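You operate a simulated robot arm through the tools that you are given. There is no shell and no other tool.

The job below is to be done with a simulated robot arm. You get a single attempt, and the scene is never put back.

## Task
Strap the emptier LOW cylinder into the white cradle and connect it.
Fine: screw the fill connector home once the strap is shut; all valves stay shut. Set down upright: what you pick out.
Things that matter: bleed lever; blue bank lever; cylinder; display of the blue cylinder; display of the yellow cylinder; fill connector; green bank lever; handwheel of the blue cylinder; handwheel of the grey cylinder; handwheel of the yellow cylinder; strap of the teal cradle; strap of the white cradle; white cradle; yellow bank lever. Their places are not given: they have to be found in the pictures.

Only the result counts: the job must be done as asked and must still hold three seconds after the hand-in. Knocking over, shifting, dropping, spilling or breaking anything else fails it.

## Robot
A 7-joint arm with a three-finger gripper, fixed in place. Base frame: the origin is at the foot of the arm, x ahead of it, y to its left, z up; the work surface is at about z = 800. Readings come in mm, rad, newtons and seconds.
With the tool pointing down near the work surface it reaches from about 100 to 880 mm from the base axis. Its first joint turns from -2.897 to 2.897 rad. Payload 2.94 kg.
The TCP is the grasp point between the finger pads, 30 mm short of the fingertips. In the tool frame z runs along the fingers and y along their closing line. The gripper opens to 132 mm. The gripper's body begins 107 mm behind the TCP.
Orientation is that of the tool frame in the base frame, as a unit quaternion [w, x, y, z]. With the fingers straight down and closing along the base's y, the tool's x points along the base's -x, its y along +y and its z along -z.

## Interface
- The arm moves only by the tool jog_arm. Its argument "deltas" is a list of rows, each a list of 7 numbers: the shift along the tool's x, y, z in mm, then the turn, a rotation vector about the tool's x, y, z in rad, then the gripper command, from -1 (shut) to 1 (fully open), values between in proportion. In form: [[dx, dy, dz, wx, wy, wz, grip], ...]. A call has 1 to 20 rows; each row shifts and turns the commanded pose from where the row before left it, along the tool's axes as they then stand. Each row takes 0.2 s and may step no farther than 50 mm and 0.15 rad from the row before; otherwise, or with a gripper value out of range, the whole call is refused. A pose out of reach is approached as far as the arm can. The call stops where the force on the tool passes 40 N (or 10 N more than at its start, if that is more) or the arm is blocked; 0.2 s more then pass. Each finger halts on what it meets, pressing with about 24 N; the grip force reading is that of the motor and also rises with nothing between the fingers. The clock runs only during rows and for 0.2 s after the last one: add rows that do not move to give the fingers time. It gives the time, the measured TCP pose, the force on the tool (base axes), the opening and the grip force at its end, in the units of the frame above (readings bear some noise), with the torque about the TCP (base axes, N m) and any sound that the robot's microphone picked up, and new pictures: "views" is both (left out), scene, wrist or none.
- Cameras (640 x 400 px; columns grow to the right, rows downward): "scene" is fixed at [212.1, -661.9, 1631.5]; the picture's right is [0.58, -0.82, 0.00], its down [-0.52, -0.37, -0.77] and it looks along [0.63, 0.44, -0.64] (base axes); focal length 336 px, centre (320, 200). "wrist" rides on the gripper at [72, 3, -144] in the tool frame; the picture's right is [-0.04, 1.00, 0.00], its down [-0.88, -0.04, -0.48] and it looks along [-0.47, -0.02, 0.88] (tool axes); focal length 256 px, centre (320, 200).
- move_column(by): slides the trunk up (or, below 0, down) by that many mm; the arm rides with it, the base frame stays. It gives what a move gives, with no picture.
- probe_pixels(camera, pixels): there is no depth. For up to 12 entries [column, row, z] of the newest picture of that camera ("zoom" is the newest enlarged one), the place [x, y] in the base frame at which the ray of that pixel passes the height z, good to about 2 mm, but the place of the scene camera against the robot may be out by one fixed shift of up to 18 mm in any direction. It takes no simulated time.
- close_up(camera, box): a new picture of the part [left, top, right, bottom] of that camera's present view, enlarged. It takes no simulated time.
- job_done(): hands the job in; it is judged then, once.

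Open the gripper and draw the arm clear of the work before you hand the job in, unless the task says otherwise.

The tools are called as a command line: name --pt "numbers of a row" for each row, then --argument value for the rest, lists and objects as JSON in quotes. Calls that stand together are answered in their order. jog_arm: Moves the arm, as the interface text tells. Its arguments: {"type":"object","properties":{"deltas":{"type":"array"},"views":{"type":"string","enum":["both","scene","wrist","none"]}},"required":["deltas"]} The other tools are called the same way: move_column (by) slides the trunk up or down; probe_pixels (camera, pixels) gives the place at which the rays of pixels pass given heights; close_up (camera, box) takes an enlarged picture of a part of a camera's view; job_done () hands the job in.

At the start:

```text
time: 0.0
tcp_pos: [677.8, 12.0, 1147.7]
ee_rot: [0.0, -0.001, 1.0, 0.0]
wrist_force: [-0.5, 0.0, -0.7]
moment: [0.0, -0.01, 0.01]
grip_width: 132.1
grip_force: 0.1
trunk travel left (down, up): [-275.0, 265.0]
```

scene: 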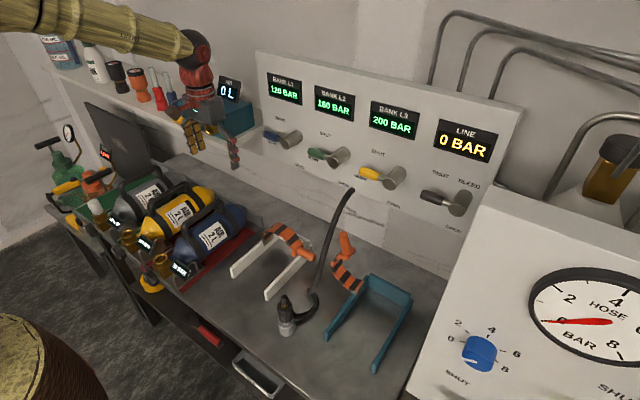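
wrist: 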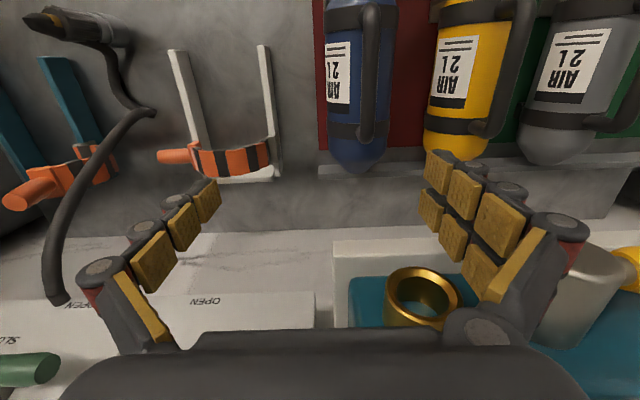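

The scene picture shows three cylinders (grey, yellow, blue) lying on a rack at left around (130-220, 190-250), the white cradle near (265,260), the teal cradle near (370,310) and a hose with connector near (290,310). I take enlarged pictures to read the displays and see the fittings.

close_up --camera "scene" --box '[80, 160, 260, 300]'

close_up --camera "scene" --box '[220, 180, 430, 380]'

close_up --camera "scene" --box '[90, 220, 200, 290]'

close_up --camera "scene" --box '[250, 60, 500, 240]'

close_up --camera "wrist" --box '[0, 0, 640, 400]'

```text
2.86 times, centred on (170, 230) of scene
```

zoom: 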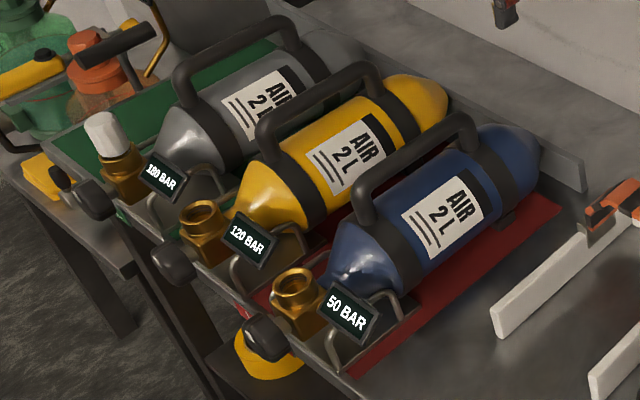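

```text
2.00 times, centred on (325, 280) of scene
```

zoom: 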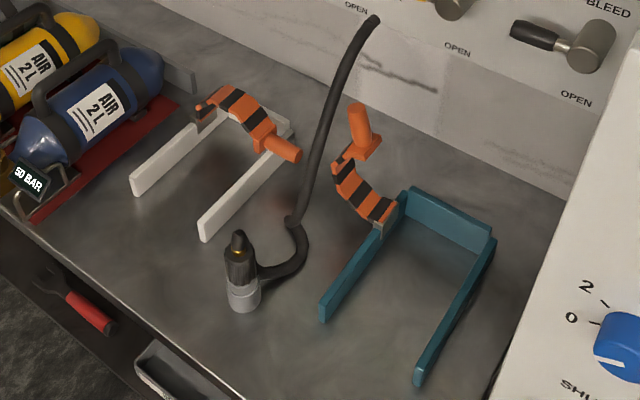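

```text
5.71 times, centred on (145, 255) of scene
```

zoom: 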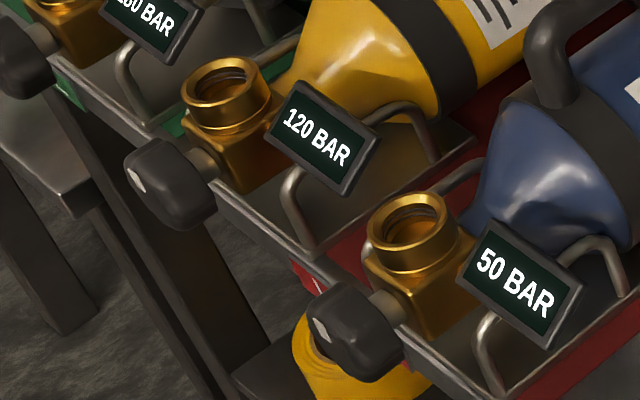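

```text
2.22 times, centred on (375, 150) of scene
```

zoom: 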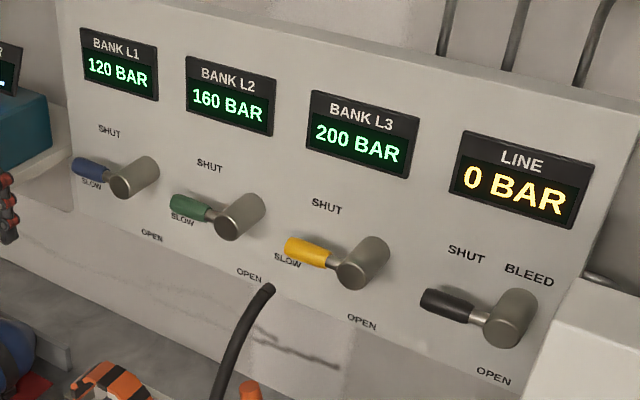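

```text
1.00 times, centred on (320, 200) of wrist (not enlarged: the box is as wide or as high as the picture)
```

zoom: 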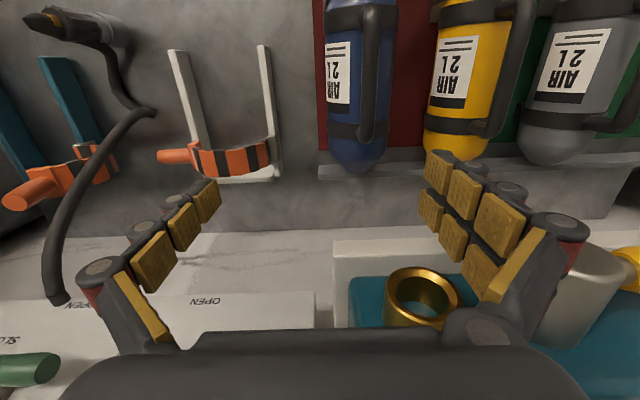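

The blue cylinder reads 50 BAR and the yellow 120 BAR (both on the red LOW mat), the grey 180 BAR on the green mat; so the blue is the emptier one. I probe key points in the scene and the wrist pictures to get rough places and the scene camera's shift.

probe_pixels --camera "scene" --pixels '[[236, 275, 800], [268, 298, 800], [285, 334, 800], [162, 262, 880], [181, 269, 880], [215, 233, 900], [244, 208, 850], [150, 290, 880], [326, 340, 800], [374, 372, 800], [338, 235, 830], [345, 238, 830]]'

probe_pixels --camera "wrist" --pixels '[[173, 50, 830], [263, 46, 830], [220, 180, 830], [360, 172, 850], [338, 70, 900], [380, 60, 930], [55, 15, 850], [150, 112, 800], [165, 156, 880], [270, 160, 880], [20, 195, 880], [465, 160, 850]]'

close_up --camera "scene" --box '[40, 130, 200, 240]'

close_up --camera "scene" --box '[150, 220, 310, 320]'

```text
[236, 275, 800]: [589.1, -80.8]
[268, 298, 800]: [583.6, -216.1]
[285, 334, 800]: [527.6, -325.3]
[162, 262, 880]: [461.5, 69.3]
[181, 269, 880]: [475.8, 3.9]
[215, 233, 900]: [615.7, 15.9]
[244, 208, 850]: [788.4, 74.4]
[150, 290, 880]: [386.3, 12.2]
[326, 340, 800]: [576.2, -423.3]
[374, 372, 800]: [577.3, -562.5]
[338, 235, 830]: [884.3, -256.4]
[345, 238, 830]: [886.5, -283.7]
```

```text
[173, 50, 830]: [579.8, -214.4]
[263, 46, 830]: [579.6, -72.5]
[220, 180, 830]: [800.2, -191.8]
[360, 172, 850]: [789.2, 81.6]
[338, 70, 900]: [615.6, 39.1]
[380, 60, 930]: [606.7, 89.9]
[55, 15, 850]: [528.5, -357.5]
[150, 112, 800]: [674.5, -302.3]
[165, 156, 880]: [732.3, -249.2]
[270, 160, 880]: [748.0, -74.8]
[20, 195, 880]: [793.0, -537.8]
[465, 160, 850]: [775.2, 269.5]
```

```text
3.64 times, centred on (120, 185) of scene
```

zoom: 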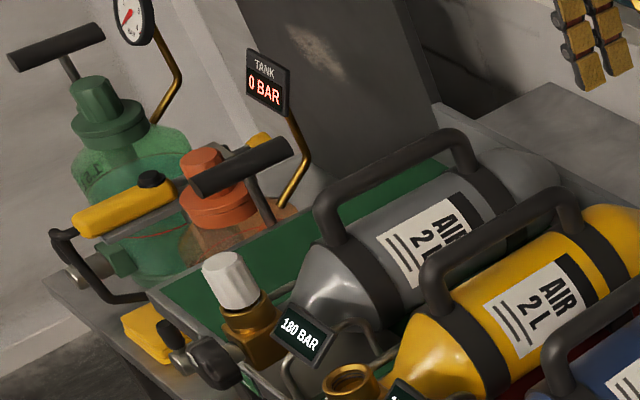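

```text
4.00 times, centred on (230, 270) of scene
```

zoom: 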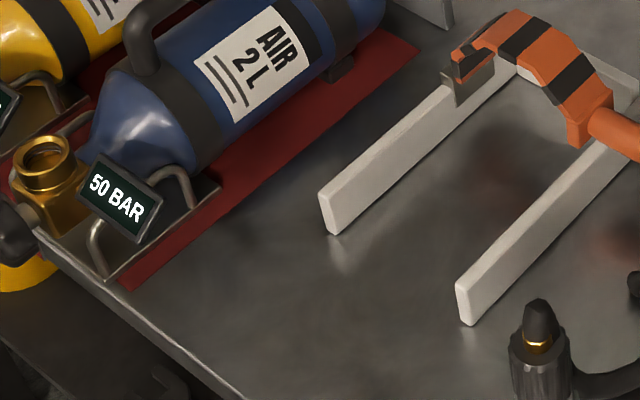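

The red mat has blue and yellow; I now move back and to the right (−x, −y) at the present height to look at the white cradle, its strap and the connector from above.

jog_arm --pt "40 -40 0 0 0 0 1" --pt "40 -40 0 0 0 0 1" --pt "40 -40 0 0 0 0 1" --pt "40 -40 0 0 0 0 1" --pt "0 0 0 0 0 0 1" --pt "0 0 0 0 0 0 1"

```text
refused: row 1 steps farther than a row can; nothing moved
```

The rows exceeded 50 mm; I repeat it with smaller steps.

jog_arm --pt "32 -32 0 0 0 0 1" --pt "32 -32 0 0 0 0 1" --pt "32 -32 0 0 0 0 1" --pt "32 -32 0 0 0 0 1" --pt "32 -32 0 0 0 0 1" --pt "0 0 0 0 0 0 1" --pt "0 0 0 0 0 0 1"

```text
time: 1.6
tcp_pos: [515.9, -148.9, 1152.9]
ee_rot: [0.0, 0.0, 1.0, 0.0]
wrist_force: [-0.4, 0.0, -0.4]
moment: [0.01, 0.04, 0.0]
grip_width: 132.1
grip_force: 0.0
trunk travel left (down, up): [-275.0, 265.0]
```

scene: 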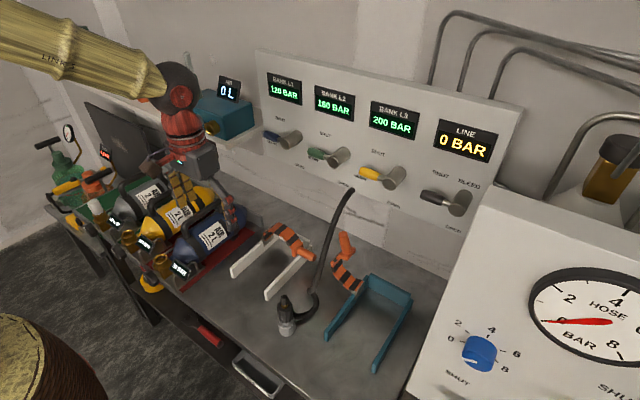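
wrist: 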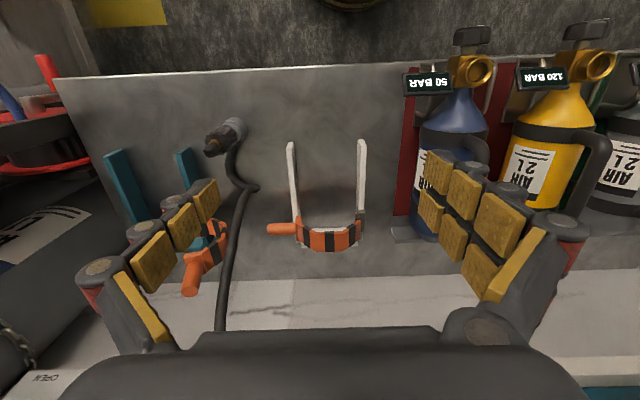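

The wrist view now shows the cradle at (325,200), connector at (225,135), blue cylinder valve at (455,75). I enlarge these parts.

close_up --camera "wrist" --box '[250, 120, 410, 270]'

close_up --camera "wrist" --box '[180, 90, 300, 210]'

close_up --camera "wrist" --box '[390, 10, 640, 170]'

close_up --camera "scene" --box '[225, 205, 345, 305]'

probe_pixels --camera "wrist" --pixels '[[290, 146, 830], [362, 142, 830], [298, 238, 830], [360, 232, 830], [270, 229, 900], [213, 148, 880], [238, 124, 800], [485, 68, 900], [475, 34, 870], [455, 130, 880], [435, 160, 930], [255, 188, 800]]'

```text
2.67 times, centred on (330, 195) of wrist
```

zoom: 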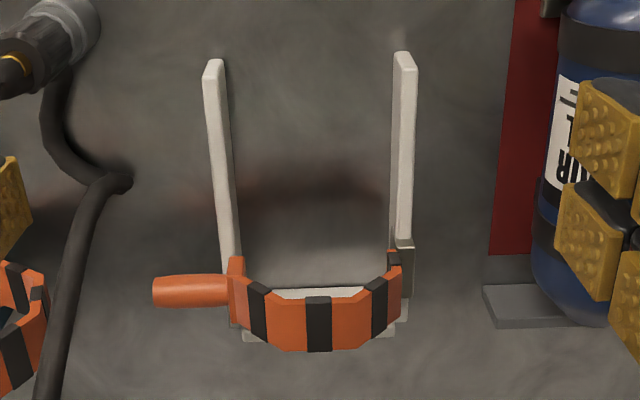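

```text
3.33 times, centred on (240, 150) of wrist
```

zoom: 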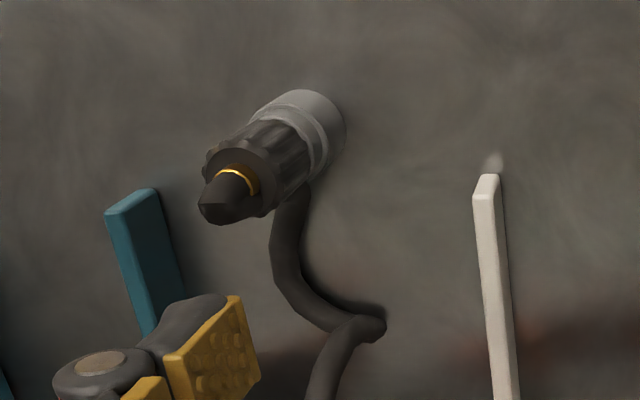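

```text
2.50 times, centred on (515, 90) of wrist
```

zoom: 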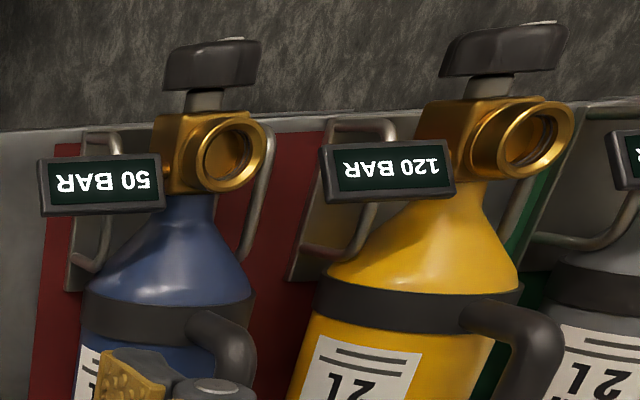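

```text
4.00 times, centred on (285, 255) of scene
```

zoom: 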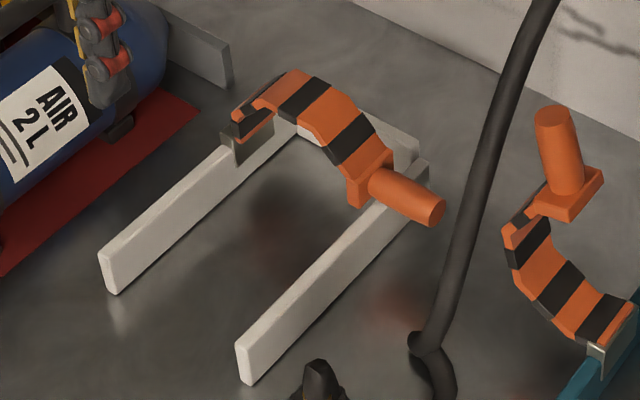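

```text
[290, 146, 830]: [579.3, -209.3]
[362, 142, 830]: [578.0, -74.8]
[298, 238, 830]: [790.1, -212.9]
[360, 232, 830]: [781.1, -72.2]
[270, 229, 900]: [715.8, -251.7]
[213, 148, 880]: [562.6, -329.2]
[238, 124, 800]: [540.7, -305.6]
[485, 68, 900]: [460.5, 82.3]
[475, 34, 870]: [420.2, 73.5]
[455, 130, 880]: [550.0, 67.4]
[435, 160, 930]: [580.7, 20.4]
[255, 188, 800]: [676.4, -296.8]
```

The newest enlarged picture (scene, 4x) shows the white wall tips at (107,251) and (241,344), the strap hinge at (250,135) and strap handle end (435,212). I probe those at z=830 and a few heights to find the scene camera's shift against the wrist readings (579,-210) and (578,-74).

probe_pixels --camera "zoom" --pixels '[[107, 251, 830], [241, 344, 830], [112, 294, 800], [246, 385, 800], [240, 130, 850], [435, 212, 880], [435, 212, 900], [365, 190, 880], [125, 130, 830], [415, 165, 830]]'

probe_pixels --camera "wrist" --pixels '[[455, 70, 800], [60, 78, 800], [540, 62, 800], [300, 75, 800], [428, 85, 880], [455, 32, 880], [486, 68, 920], [430, 130, 900], [487, 130, 880], [405, 232, 810], [205, 145, 880], [244, 130, 820]]'

```text
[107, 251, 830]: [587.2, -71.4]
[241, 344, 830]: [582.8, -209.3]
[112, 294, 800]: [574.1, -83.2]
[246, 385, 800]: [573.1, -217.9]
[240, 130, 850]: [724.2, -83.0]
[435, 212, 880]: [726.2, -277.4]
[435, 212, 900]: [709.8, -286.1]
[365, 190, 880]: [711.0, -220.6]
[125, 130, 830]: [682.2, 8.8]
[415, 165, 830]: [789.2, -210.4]
```

```text
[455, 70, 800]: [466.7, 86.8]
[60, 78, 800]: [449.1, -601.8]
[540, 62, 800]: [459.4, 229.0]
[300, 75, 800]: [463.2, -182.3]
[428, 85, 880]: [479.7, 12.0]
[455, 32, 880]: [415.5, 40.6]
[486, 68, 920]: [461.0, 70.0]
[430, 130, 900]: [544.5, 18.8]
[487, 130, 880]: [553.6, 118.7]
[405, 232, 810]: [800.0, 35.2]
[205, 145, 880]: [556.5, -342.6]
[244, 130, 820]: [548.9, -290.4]
```

The wrist view puts the table's front edge near x≈462 and the white cradle walls at y≈-73 and -211, x 580–790. I move back and lower over the blue cylinder's valve to look at it closely.

jog_arm --pt "30 38 0 0 0 0 1" --pt "30 38 0 0 0 0 1" --pt "30 38 0 0 0 0 1" --pt "30 38 0 0 0 0 1" --pt "10 38 20 0 0 0 1" --pt "0 0 40 0 0 0 1" --pt "0 0 0 0 0 0 1" --pt "0 0 0 0 0 0 1"

```text
time: 3.4
tcp_pos: [383.5, 42.0, 1090.2]
ee_rot: [-0.001, 0.0, 1.0, 0.0]
wrist_force: [-0.5, -0.2, -0.2]
moment: [0.0, -0.04, -0.03]
grip_width: 131.9
grip_force: 0.0
trunk travel left (down, up): [-275.0, 265.0]
```

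scene: 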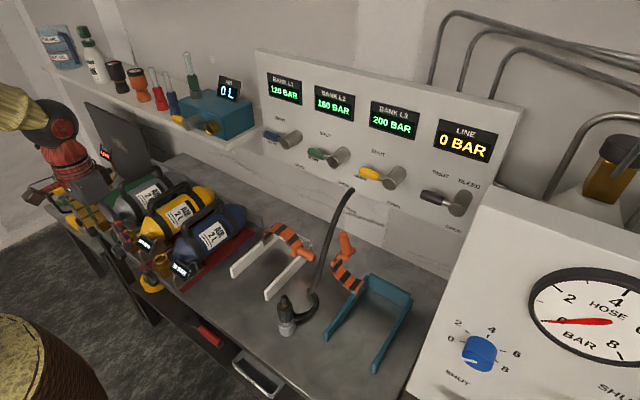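
wrist: 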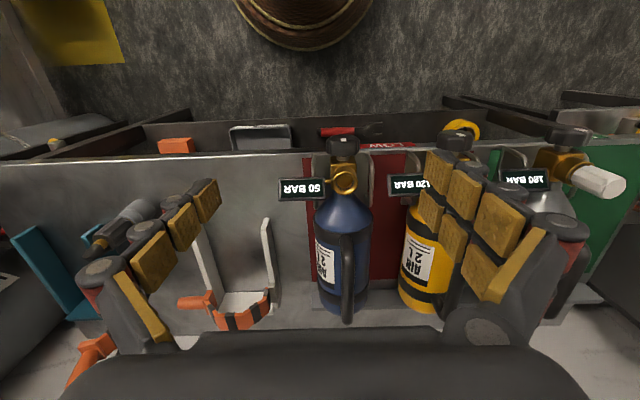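

The blue cylinder is at (340,230) in the wrist view; I enlarge it and the LOW sign at (388,146).

close_up --camera "wrist" --box '[270, 120, 430, 220]'

close_up --camera "wrist" --box '[260, 180, 440, 340]'

close_up --camera "scene" --box '[150, 190, 270, 300]'

probe_pixels --camera "wrist" --pixels '[[344, 180, 920], [344, 180, 900], [346, 235, 940], [346, 320, 940], [342, 145, 880], [316, 200, 880], [370, 205, 880], [325, 190, 850], [305, 155, 800], [240, 160, 800]]'

```text
4.00 times, centred on (350, 170) of wrist
```

zoom: 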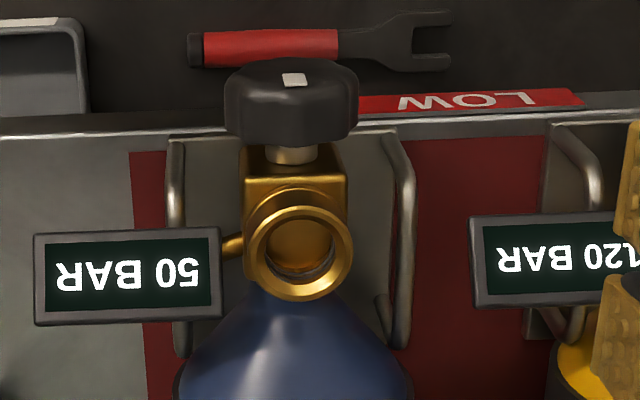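

```text
2.50 times, centred on (350, 260) of wrist
```

zoom: 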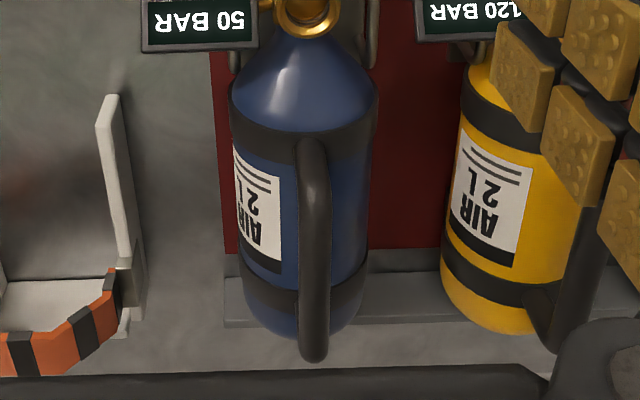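

```text
3.64 times, centred on (210, 245) of scene
```

zoom: 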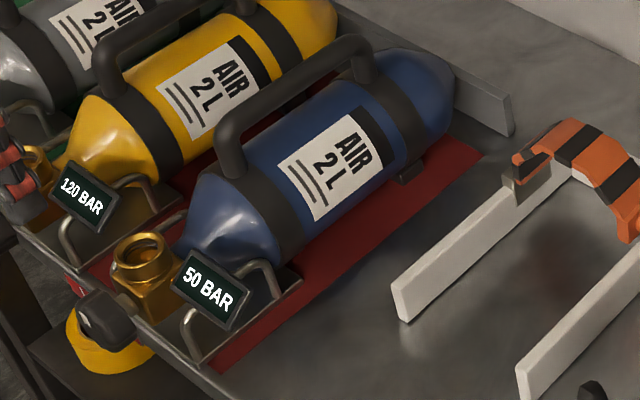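

```text
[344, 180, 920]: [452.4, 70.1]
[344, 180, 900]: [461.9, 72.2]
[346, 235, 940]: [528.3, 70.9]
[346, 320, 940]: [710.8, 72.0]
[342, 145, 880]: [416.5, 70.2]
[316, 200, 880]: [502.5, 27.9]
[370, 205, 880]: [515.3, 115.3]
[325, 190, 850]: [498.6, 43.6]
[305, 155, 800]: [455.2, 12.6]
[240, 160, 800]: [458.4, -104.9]
```

The LOW sign on the red mat and blue's 50 BAR confirm the choice. I now move to y≈-110 and lower to see the blue cylinder, its handle and the cradle from the side for height triangulation.

jog_arm --pt "-10 -45 0 0 0 0 1" --pt "-10 -45 0 0 0 0 1" --pt "-10 -45 0 0 0 0 1" --pt "-10 -45 10 0 0 0 1" --pt "0 0 0 0 0 0 1" --pt "0 0 0 0 0 0 1" --views "wrist"

```text
time: 4.8
tcp_pos: [429.3, -134.4, 1076.6]
ee_rot: [0.0, -0.001, 1.0, 0.001]
wrist_force: [-0.4, -0.9, 0.2]
moment: [-0.02, -0.03, 0.03]
grip_width: 132.2
grip_force: 0.1
trunk travel left (down, up): [-275.0, 265.0]
```

wrist: 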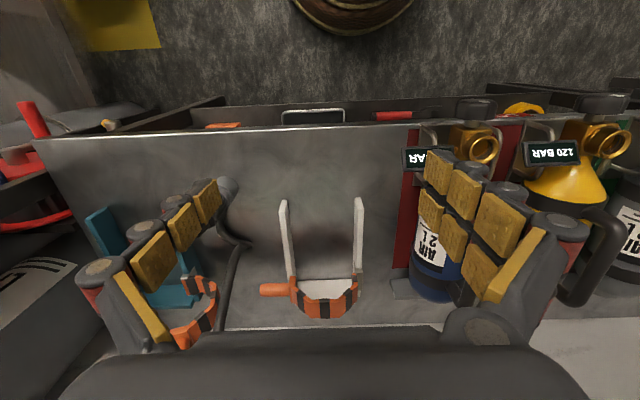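

The fingers block the blue cylinder (cols 420-560), so I move a bit toward it and yaw the tool by about 45° so that the camera looks diagonally at the cylinder between the open fingers.

jog_arm --pt "-30 35 0 0 0 0 1" --pt "-30 35 0 0 0 0 1" --pt "-16 20 30 0 0 0 1" --pt "0 0 40 0 0 0 1" --pt "0 0 0 0 0 -0.15 1" --pt "0 0 0 0 0 -0.15 1" --pt "0 0 0 0 0 -0.15 1" --pt "0 0 0 0 0 -0.15 1" --pt "0 0 0 0 0 -0.15 1" --pt "0 0 0 0 0 0 1" --pt "0 0 0 0 0 0 1" --views "both"

```text
time: 7.2
tcp_pos: [504.4, -46.5, 1007.4]
ee_rot: [0.0, -0.365, 0.931, 0.0]
wrist_force: [0.8, 0.3, 0.1]
moment: [0.01, 0.01, -0.01]
grip_width: 132.0
grip_force: 0.0
trunk travel left (down, up): [-275.0, 265.0]
```

scene: 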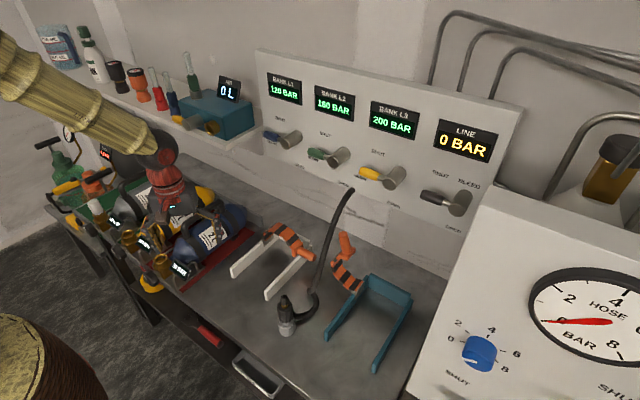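
wrist: 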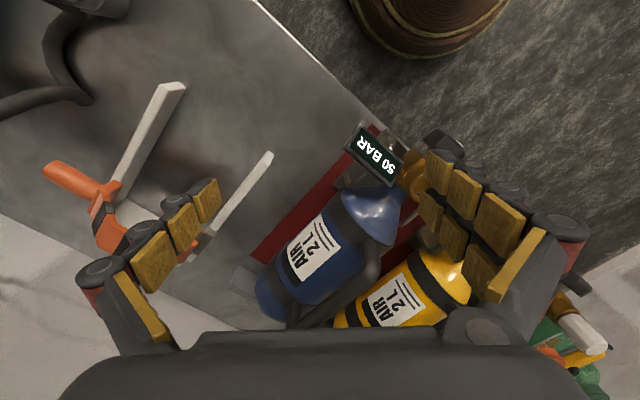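

The cylinder with its handle is at (330,250) now. I enlarge and probe its features at several heights.

close_up --camera "wrist" --box '[230, 110, 470, 340]'

probe_pixels --camera "wrist" --pixels '[[370, 258, 920], [370, 258, 940], [370, 258, 960], [370, 258, 980], [300, 322, 920], [300, 322, 940], [300, 322, 960], [300, 322, 980], [268, 155, 830], [185, 85, 830], [255, 268, 800], [310, 180, 800]]'

```text
1.74 times, centred on (350, 225) of wrist
```

zoom: 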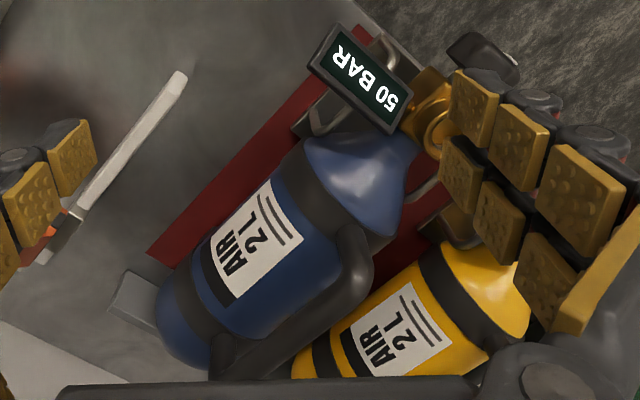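

```text
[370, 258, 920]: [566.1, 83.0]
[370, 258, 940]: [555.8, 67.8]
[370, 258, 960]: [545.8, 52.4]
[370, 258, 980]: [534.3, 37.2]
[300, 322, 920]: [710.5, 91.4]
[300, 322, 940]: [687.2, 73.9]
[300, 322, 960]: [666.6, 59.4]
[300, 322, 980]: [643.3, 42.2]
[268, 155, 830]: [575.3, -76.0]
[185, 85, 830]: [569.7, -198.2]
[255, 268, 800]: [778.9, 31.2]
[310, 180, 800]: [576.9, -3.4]
```

Handle bar triangulates to about x 530–712, y≈71, z≈937; port to (463,72,900). Next I move over to the connector side (−y) to look closely at the fill connector and cradle strap, keeping the yaw and height for now.

jog_arm --pt "36 -27 0 0 0 0 1" --pt "36 -27 0 0 0 0 1" --pt "36 -27 0 0 0 0 1" --pt "36 -27 0 0 0 0 1" --pt "36 -27 0 0 0 0 1" --pt "36 -27 0 0 0 0 1" --pt "36 -27 0 0 0 0 1" --pt "34 -30 0 0 0 0 1" --pt "0 0 45 0 0 0 1" --pt "0 0 0 0 0 0 1" --pt "0 0 0 0 0 0 1" --views "both"

```text
time: 9.6
tcp_pos: [443.7, -404.0, 961.2]
ee_rot: [0.0, -0.366, 0.931, 0.0]
wrist_force: [-0.3, 0.4, 0.5]
moment: [-0.03, -0.03, 0.0]
grip_width: 132.1
grip_force: 0.1
trunk travel left (down, up): [-275.0, 265.0]
```

scene: 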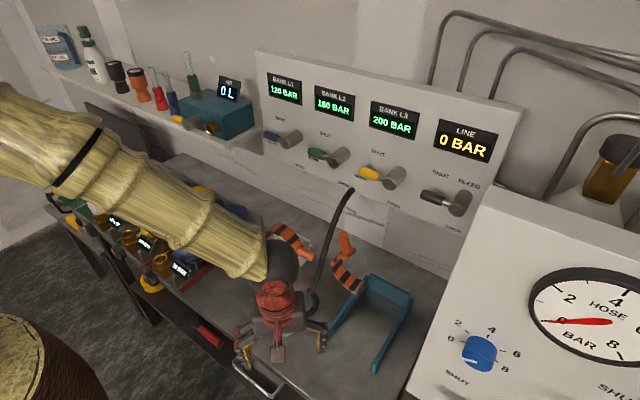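
wrist: 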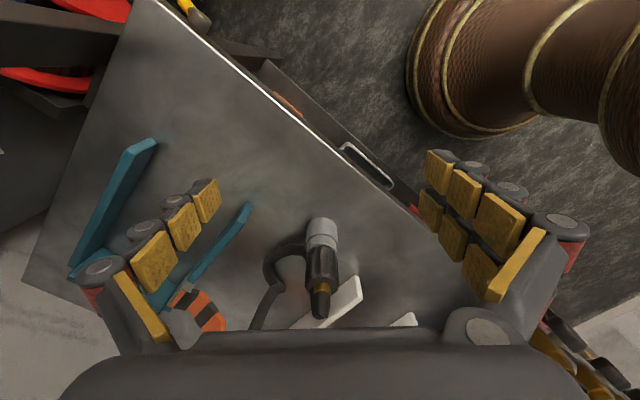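

The connector now shows at (322,265) between the fingers. I enlarge it.

close_up --camera "wrist" --box '[240, 200, 400, 340]'

close_up --camera "wrist" --box '[285, 205, 365, 330]'

probe_pixels --camera "wrist" --pixels '[[322, 240, 800], [322, 248, 825], [322, 255, 830], [320, 285, 870], [320, 310, 880], [320, 310, 890], [320, 310, 900], [308, 245, 830], [337, 245, 830]]'

```text
2.86 times, centred on (320, 270) of wrist
```

zoom: 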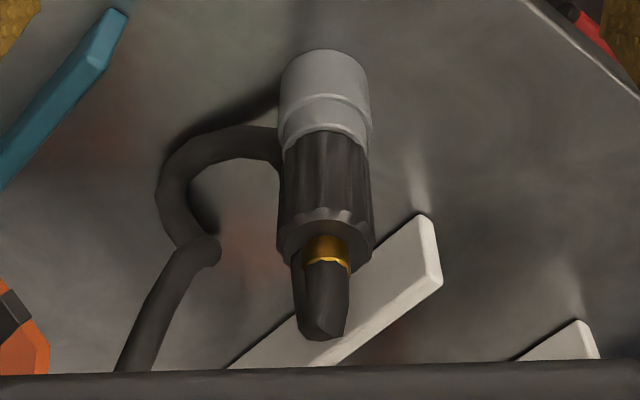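

```text
3.20 times, centred on (325, 268) of wrist
```

zoom: 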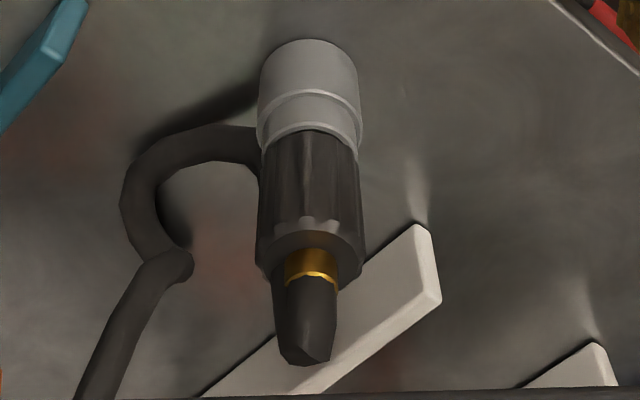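

```text
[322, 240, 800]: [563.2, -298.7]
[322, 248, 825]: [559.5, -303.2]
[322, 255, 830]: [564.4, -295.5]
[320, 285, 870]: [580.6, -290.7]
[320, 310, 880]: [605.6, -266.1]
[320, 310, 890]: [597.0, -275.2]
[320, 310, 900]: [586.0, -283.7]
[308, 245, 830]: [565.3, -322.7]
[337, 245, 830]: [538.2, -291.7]
```

The connector stands upright: silver base, black knurled collar, gold stem and dark tip on top, hose leaving at its foot. I probe the outline points to get its axis and heights.

probe_pixels --camera "wrist" --pixels '[[322, 217, 800], [305, 225, 800], [338, 225, 800], [322, 250, 850], [322, 285, 900], [322, 285, 880], [320, 318, 940], [320, 318, 920], [306, 280, 890], [340, 280, 890], [320, 296, 910], [305, 232, 820]]'

close_up --camera "scene" --box '[250, 200, 410, 300]'

```text
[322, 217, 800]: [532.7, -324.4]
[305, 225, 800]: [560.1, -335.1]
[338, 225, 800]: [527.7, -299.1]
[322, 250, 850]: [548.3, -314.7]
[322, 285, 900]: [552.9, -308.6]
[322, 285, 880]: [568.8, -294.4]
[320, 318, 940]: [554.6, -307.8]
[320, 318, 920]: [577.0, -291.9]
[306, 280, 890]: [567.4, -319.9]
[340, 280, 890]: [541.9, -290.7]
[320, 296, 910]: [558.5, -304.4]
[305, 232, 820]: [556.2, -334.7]
```

```text
4.00 times, centred on (330, 250) of scene
```

zoom: 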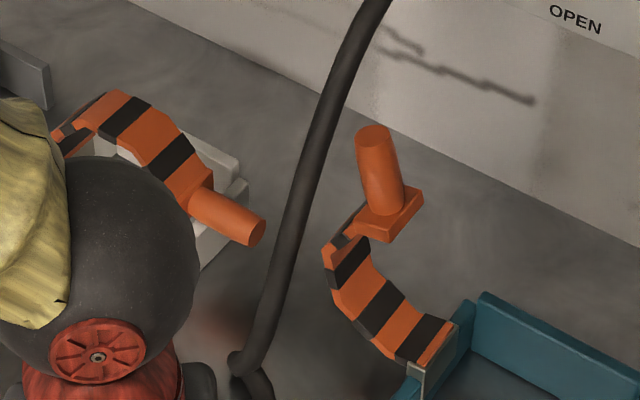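

The connector axis is near (548,-313), silver base to z≈862, black collar about 862–915. The white strap's handle triangulates near (747,-266,850), hinged on the +y wall and shut now; I raise and yaw to -90° to view the strap from the −y side before opening it.

jog_arm --pt "0 0 -45 0 0 0 1" --pt "0 0 -45 0 0 0 1" --pt "0 0 -45 0 0 0 1" --pt "-36 -33 -25 0 0 0 1" --pt "-36 -33 0 0 0 0 1" --pt "-36 -33 0 0 0 0 1" --pt "-36 -33 0 0 0 0 1" --pt "0 0 0 0 0 -0.15 1" --pt "0 0 0 0 0 -0.15 1" --pt "0 0 0 0 0 -0.15 1" --pt "0 0 0 0 0 -0.15 1" --pt "0 0 0 0 0 -0.15 1" --pt "0 0 0 0 0 -0.072 1" --pt "0 0 0 0 0 0 1" --views "both"

```text
refused: row 4 steps farther than a row can; nothing moved
```

Row 4 was too long; I split it.

jog_arm --pt "0 0 -45 0 0 0 1" --pt "0 0 -45 0 0 0 1" --pt "0 0 -45 0 0 0 1" --pt "0 0 -25 0 0 0 1" --pt "-36 -33 0 0 0 0 1" --pt "-36 -33 0 0 0 0 1" --pt "-36 -33 0 0 0 0 1" --pt "-36 -33 0 0 0 0 1" --pt "0 0 0 0 0 -0.15 1" --pt "0 0 0 0 0 -0.15 1" --pt "0 0 0 0 0 -0.15 1" --pt "0 0 0 0 0 -0.15 1" --pt "0 0 0 0 0 -0.15 1" --pt "0 0 0 0 0 -0.072 1" --pt "0 0 0 0 0 0 1" --views "both"

```text
time: 12.8
tcp_pos: [638.5, -400.2, 1123.7]
ee_rot: [0.0, -0.707, 0.707, 0.0]
wrist_force: [0.2, 0.6, 0.9]
moment: [0.0, -0.03, -0.02]
grip_width: 132.1
grip_force: 0.0
trunk travel left (down, up): [-275.0, 265.0]
```

scene: 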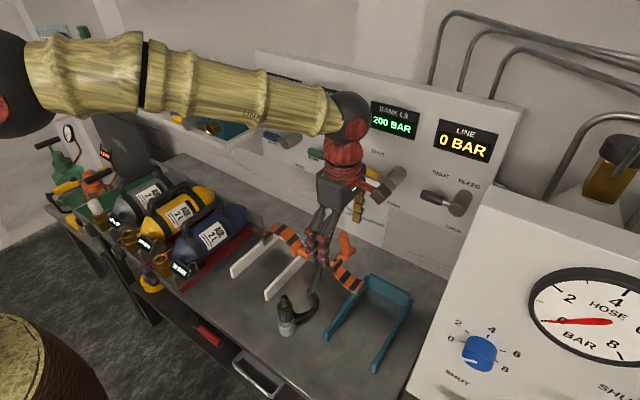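
wrist: 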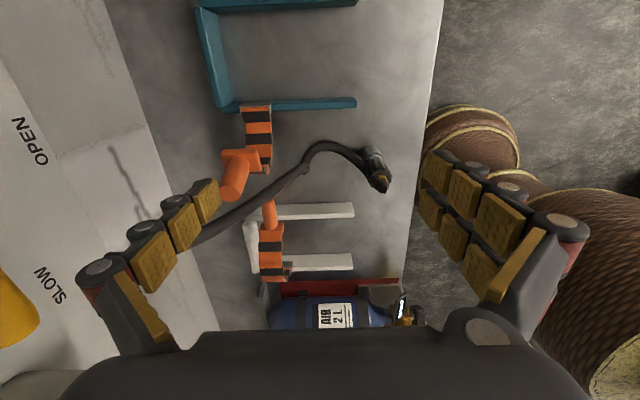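

The wrist view now looks toward +y: strap at (270,240), handle at (269,213), hinge at (275,270), hose from (385,185) to (200,235). I enlarge the cradle and probe.

close_up --camera "wrist" --box '[220, 180, 380, 300]'

close_up --camera "wrist" --box '[180, 80, 400, 220]'

probe_pixels --camera "wrist" --pixels '[[269, 200, 850], [269, 225, 850], [262, 213, 850], [276, 213, 850], [275, 276, 845], [354, 212, 830], [354, 263, 830], [250, 230, 830], [248, 225, 860], [235, 175, 1000], [258, 160, 980], [265, 105, 850]]'

```text
3.33 times, centred on (300, 240) of wrist
```

zoom: 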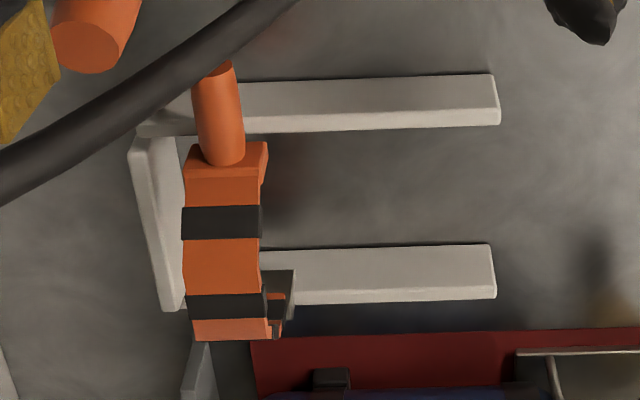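

```text
2.86 times, centred on (290, 150) of wrist
```

zoom: 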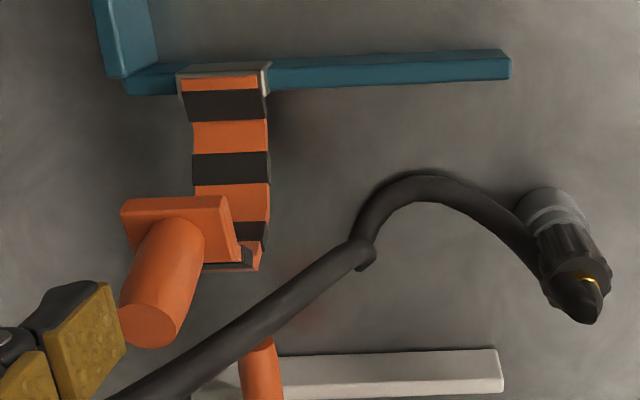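

```text
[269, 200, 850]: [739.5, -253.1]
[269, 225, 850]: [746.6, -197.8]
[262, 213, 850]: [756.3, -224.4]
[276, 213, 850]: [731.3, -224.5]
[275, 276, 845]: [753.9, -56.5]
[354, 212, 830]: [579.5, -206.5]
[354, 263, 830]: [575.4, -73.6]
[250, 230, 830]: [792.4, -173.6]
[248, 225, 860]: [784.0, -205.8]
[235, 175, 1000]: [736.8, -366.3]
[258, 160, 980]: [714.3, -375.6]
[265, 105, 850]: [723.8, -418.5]
```

The strap handle triangulates to x≈736, y -206…-263, z≈870 (horizontal), hinge on the +y wall; the teal one stands open past vertical. To keep the hand clear of the bank levers I will grip the handle with fingers closing along x and the tool leaning back toward +y. First I move to a staging pose beside the strap and tilt.

jog_arm --pt "-42 0 0 0 0 0 1" --pt "-42 0 0 0 0 0 1" --pt "-42 0 0 0 0 0 1" --pt "-42 0 0 0 0 0 1" --pt "-42 0 0 0 0 0 1" --pt "0 0 40 0 0 0 1" --pt "0 0 40 0 0 0 1" --pt "0 0 40 0 0 0 1" --pt "0 0 40 0 0 0 1" --pt "0 0 0 0 0.15 0 1" --pt "0 0 0 0 0.15 0 1" --pt "0 0 0 0 0.15 0 1" --pt "0 0 0 0 0.074 0 1" --pt "0 0 0 0 0 0 1" --pt "0 0 0 0 0 0 1" --views "both"

```text
time: 16.0
tcp_pos: [638.3, -190.3, 962.6]
ee_rot: [-0.183, -0.683, 0.683, -0.183]
wrist_force: [0.3, 0.9, -0.2]
moment: [0.0, 0.01, -0.01]
grip_width: 132.1
grip_force: 0.2
trunk travel left (down, up): [-275.0, 265.0]
```

scene: 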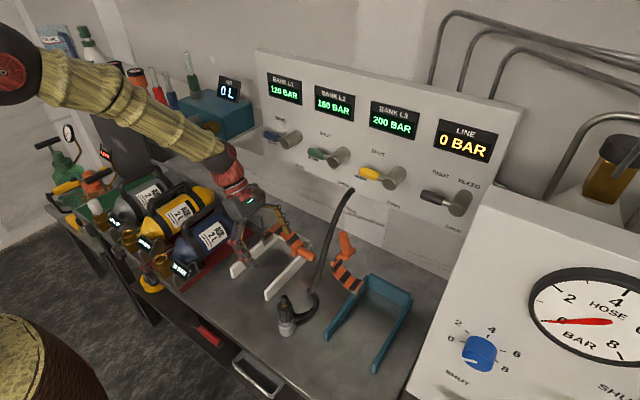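
wrist: 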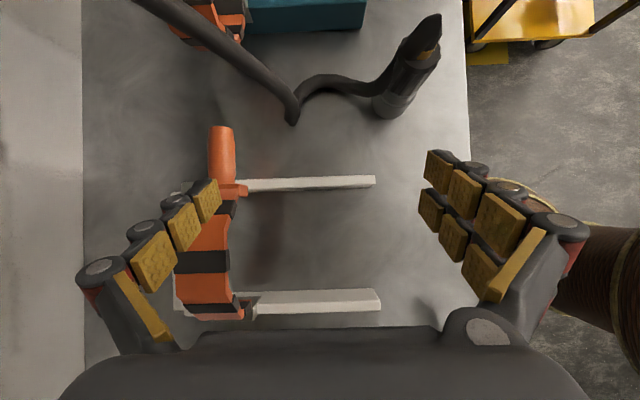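

The handle is at (221,130)–(225,183). I probe it at z=870 and the wall tips before sliding in +x.

probe_pixels --camera "wrist" --pixels '[[221, 128, 870], [221, 155, 870], [225, 182, 870], [208, 155, 870], [235, 155, 870], [375, 178, 830], [380, 292, 830], [245, 308, 840], [205, 262, 915]]'

close_up --camera "wrist" --box '[150, 110, 310, 330]'

```text
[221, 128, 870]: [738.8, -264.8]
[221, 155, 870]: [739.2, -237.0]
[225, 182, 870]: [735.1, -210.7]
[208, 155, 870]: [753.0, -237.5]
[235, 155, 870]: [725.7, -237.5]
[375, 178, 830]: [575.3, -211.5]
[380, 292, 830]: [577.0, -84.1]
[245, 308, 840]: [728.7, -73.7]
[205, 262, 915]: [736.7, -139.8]
```

```text
1.82 times, centred on (230, 220) of wrist
```

zoom: 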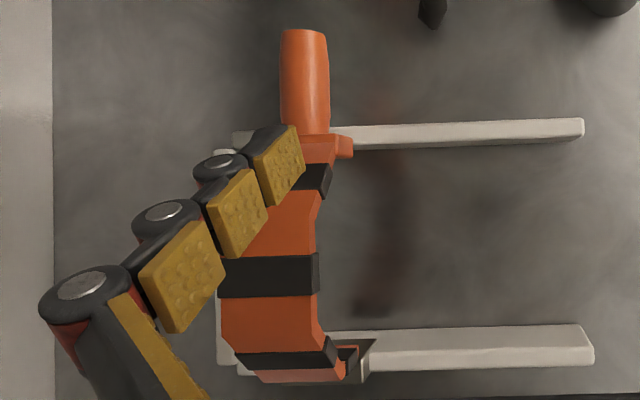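

Handle is at x≈738, y -265…-210, z 870. I drop 38 mm along the tool, then slide +x over the handle.

jog_arm --pt "0 0 38 0 0 0 1" --pt "0 -35 0 0 0 0 1" --pt "0 -35 0 0 0 0 1" --pt "0 -30 0 0 0 0 1" --pt "0 0 0 0 0 0 1" --pt "0 0 0 0 0 0 1" --views "both"

```text
time: 17.4
tcp_pos: [744.8, -210.9, 931.3]
ee_rot: [0.183, 0.683, -0.683, 0.183]
wrist_force: [0.7, -0.1, 0.6]
moment: [0.0, -0.01, 0.0]
grip_width: 132.3
grip_force: 0.0
trunk travel left (down, up): [-275.0, 265.0]
```

scene: 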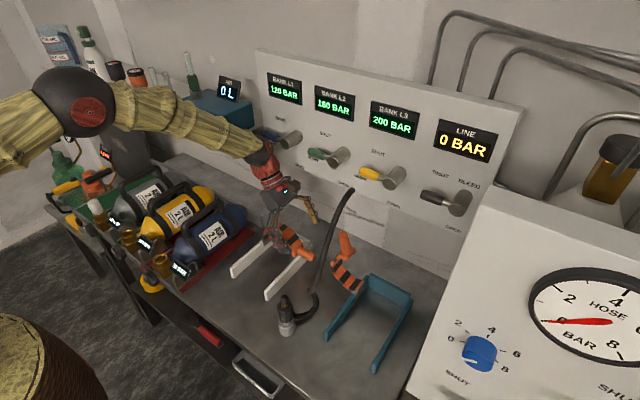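
wrist: 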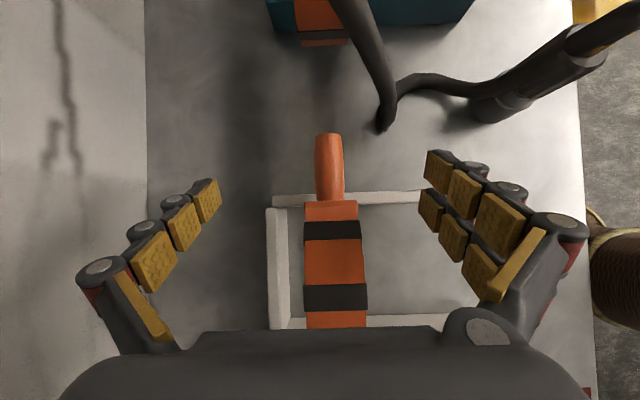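

The handle is now between the fingers at (329,165), though TCP x reads 744.8. I probe its position again from this close view.

probe_pixels --camera "wrist" --pixels '[[328, 136, 870], [329, 165, 870], [330, 200, 870], [316, 165, 870], [343, 165, 870], [335, 230, 905], [335, 290, 905], [430, 195, 830]]'

jog_arm --pt "0 0 0 0 0 0 1" --pt "0 0 0 0 0 0 1" --views "none"

```text
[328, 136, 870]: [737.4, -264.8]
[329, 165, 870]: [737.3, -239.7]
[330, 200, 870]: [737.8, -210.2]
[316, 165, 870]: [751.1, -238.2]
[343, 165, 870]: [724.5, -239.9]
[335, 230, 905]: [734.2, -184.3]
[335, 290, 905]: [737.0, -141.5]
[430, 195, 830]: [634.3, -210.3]
```

```text
time: 18.0
tcp_pos: [744.7, -209.9, 932.2]
ee_rot: [0.183, 0.683, -0.683, 0.183]
wrist_force: [0.2, 1.0, 0.2]
moment: [-0.01, 0.05, -0.03]
grip_width: 131.8
grip_force: 0.2
trunk travel left (down, up): [-275.0, 265.0]
```

The handle axis is at x≈737.4 and y -265…-210. I shift 7 mm back in x and descend along the tool so that the handle lies at the grasp point about 32 mm outboard of the plate.

jog_arm --pt "0 7 0 0 0 0 1" --pt "-1 0 25 0 0 0 1" --pt "-1 0 25 0 0 0 1" --pt "-1 0 19 0 0 0 1" --pt "0 0 0 0 0 0 1" --pt "0 0 0 0 0 0 1" --views "both"

```text
time: 19.4
tcp_pos: [733.9, -241.3, 869.1]
ee_rot: [0.183, 0.683, -0.683, 0.183]
wrist_force: [-0.8, 0.1, 0.0]
moment: [0.01, -0.04, 0.01]
grip_width: 132.3
grip_force: 0.0
trunk travel left (down, up): [-275.0, 265.0]
```

scene: 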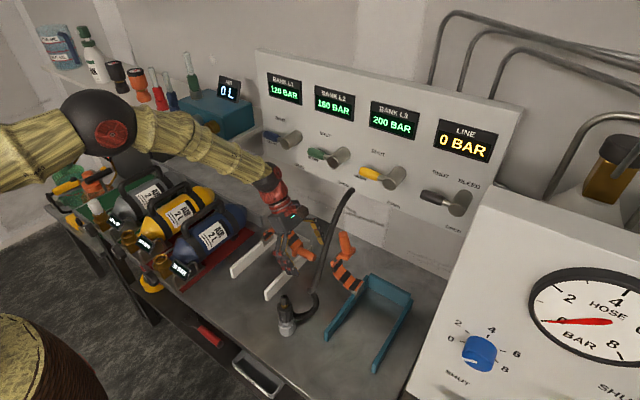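
wrist: 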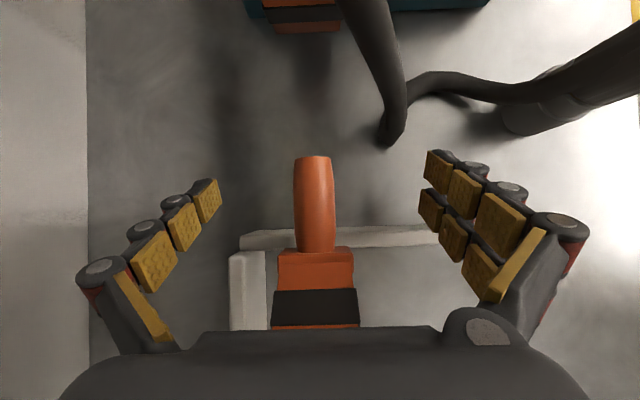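

The handle sits between the pads at the grasp point (about col 315, row 191), 3 mm off centre. I shift 3 mm and close.

jog_arm --pt "0 -3 0 0 0 0 1" --pt "0 0 0 0 0 0 0" --pt "0 0 0 0 0 0 -1" --pt "0 0 0 0 0 0 -1" --pt "0 0 0 0 0 0 -1" --pt "0 0 0 0 0 0 -1" --pt "0 0 0 0 0 0 -1" --pt "0 0 0 0 0 0 -1" --pt "0 0 0 0 0 0 -1" --pt "0 0 0 0 0 0 -1" --views "both"

```text
time: 21.6
tcp_pos: [737.3, -241.9, 870.4]
ee_rot: [0.182, 0.683, -0.683, 0.184]
wrist_force: [9.0, -1.2, -0.3]
moment: [0.08, -0.03, 0.02]
grip_width: 24.6
grip_force: 28.5
trunk travel left (down, up): [-275.0, 265.0]
```

scene: 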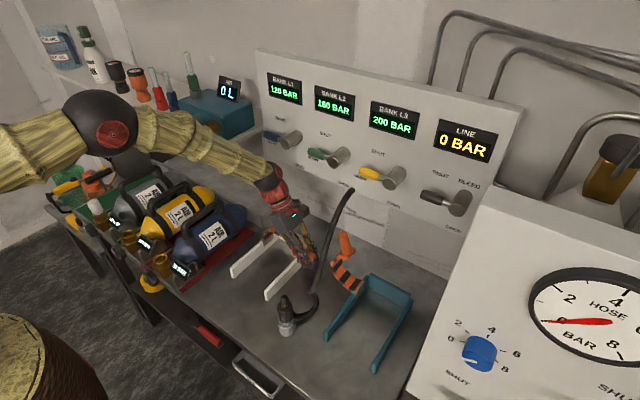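
wrist: 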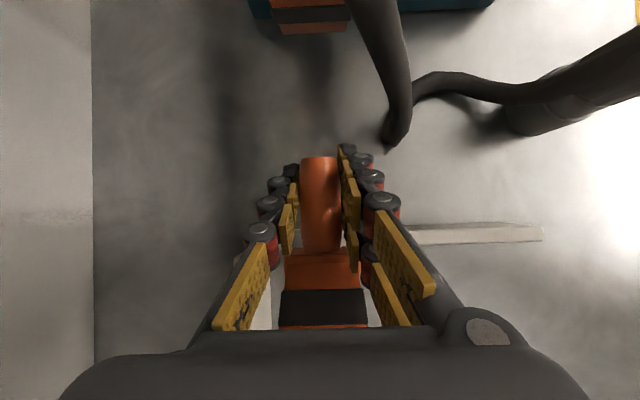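

The handle is held (24.6 mm wide, 28 N). I start the opening arc about the hinge (≈ y -76, z 848) with two small steps and watch the forces.

jog_arm --pt "4.95 0 -13.77 0 0.026 0 -1" --pt "4.13 0 -14.0 0 0.026 0 -1" --pt "0 0 0 0 0 0 -1" --views "both"

```text
time: 22.4
tcp_pos: [737.5, -236.2, 896.8]
ee_rot: [0.2, 0.678, -0.677, 0.202]
wrist_force: [27.2, -12.7, -2.6]
moment: [-0.7, -0.05, -0.08]
grip_width: 24.1
grip_force: 44.7
trunk travel left (down, up): [-275.0, 265.0]
```

scene: 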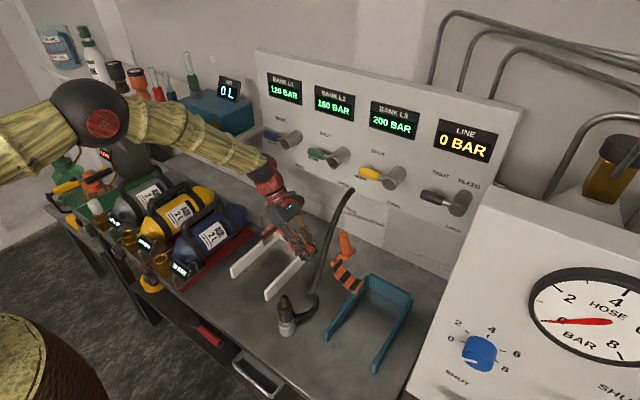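
wrist: 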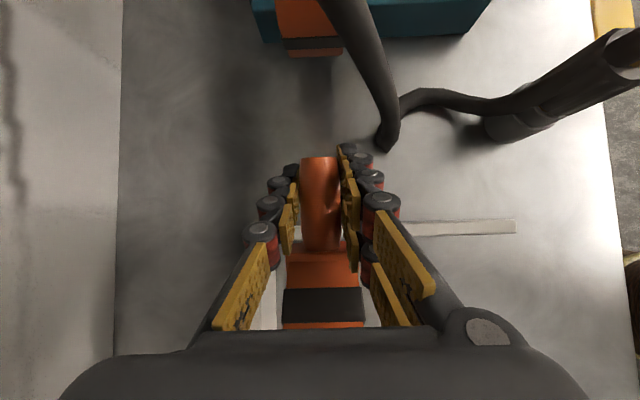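

The strap is moving up, but the x force grew to 27 N, so the commanded x drifts low. I nudge +x 4 mm and hold to see how the force responds.

jog_arm --pt "0 -4 0 0 0 0 -1" --pt "0 0 0 0 0 0 -1" --views "none"

```text
time: 23.0
tcp_pos: [737.4, -236.8, 895.5]
ee_rot: [-0.201, -0.678, 0.679, -0.2]
wrist_force: [9.2, -12.0, 8.8]
moment: [0.98, 0.03, -0.11]
grip_width: 24.4
grip_force: 45.0
trunk travel left (down, up): [-275.0, 265.0]
```

That removed 18 N, so stiffness is about 4.5 N/mm. I continue the arc to about 30° with small x and y corrections.

jog_arm --pt "4.5 -2.5 -13.4 0 0.026 0 -1" --pt "2.37 -1 -14.4 0 0.026 0 -1" --pt "0 0 0 0 0 0 -1" --views "none"

```text
time: 23.8
tcp_pos: [738.1, -225.3, 922.2]
ee_rot: [0.22, 0.673, -0.672, 0.215]
wrist_force: [-12.4, -6.3, -6.7]
moment: [-1.31, 0.09, 0.21]
grip_width: 24.5
grip_force: 45.4
trunk travel left (down, up): [-275.0, 265.0]
```

x force swung to −12 N, so I take back 2 mm and go on to about 40°.

jog_arm --pt "1.56 2 -14.56 0 0.026 0 -1" --pt "0.58 0 -14.55 0 0.026 0 -1" --pt "0 0 0 0 0 0 -1" --views "none"

```text
time: 24.6
tcp_pos: [738.2, -209.5, 949.2]
ee_rot: [0.235, 0.667, -0.666, 0.236]
wrist_force: [-19.8, -5.7, -5.3]
moment: [-1.11, 0.12, -0.12]
grip_width: 23.9
grip_force: 44.9
trunk travel left (down, up): [-275.0, 265.0]
```

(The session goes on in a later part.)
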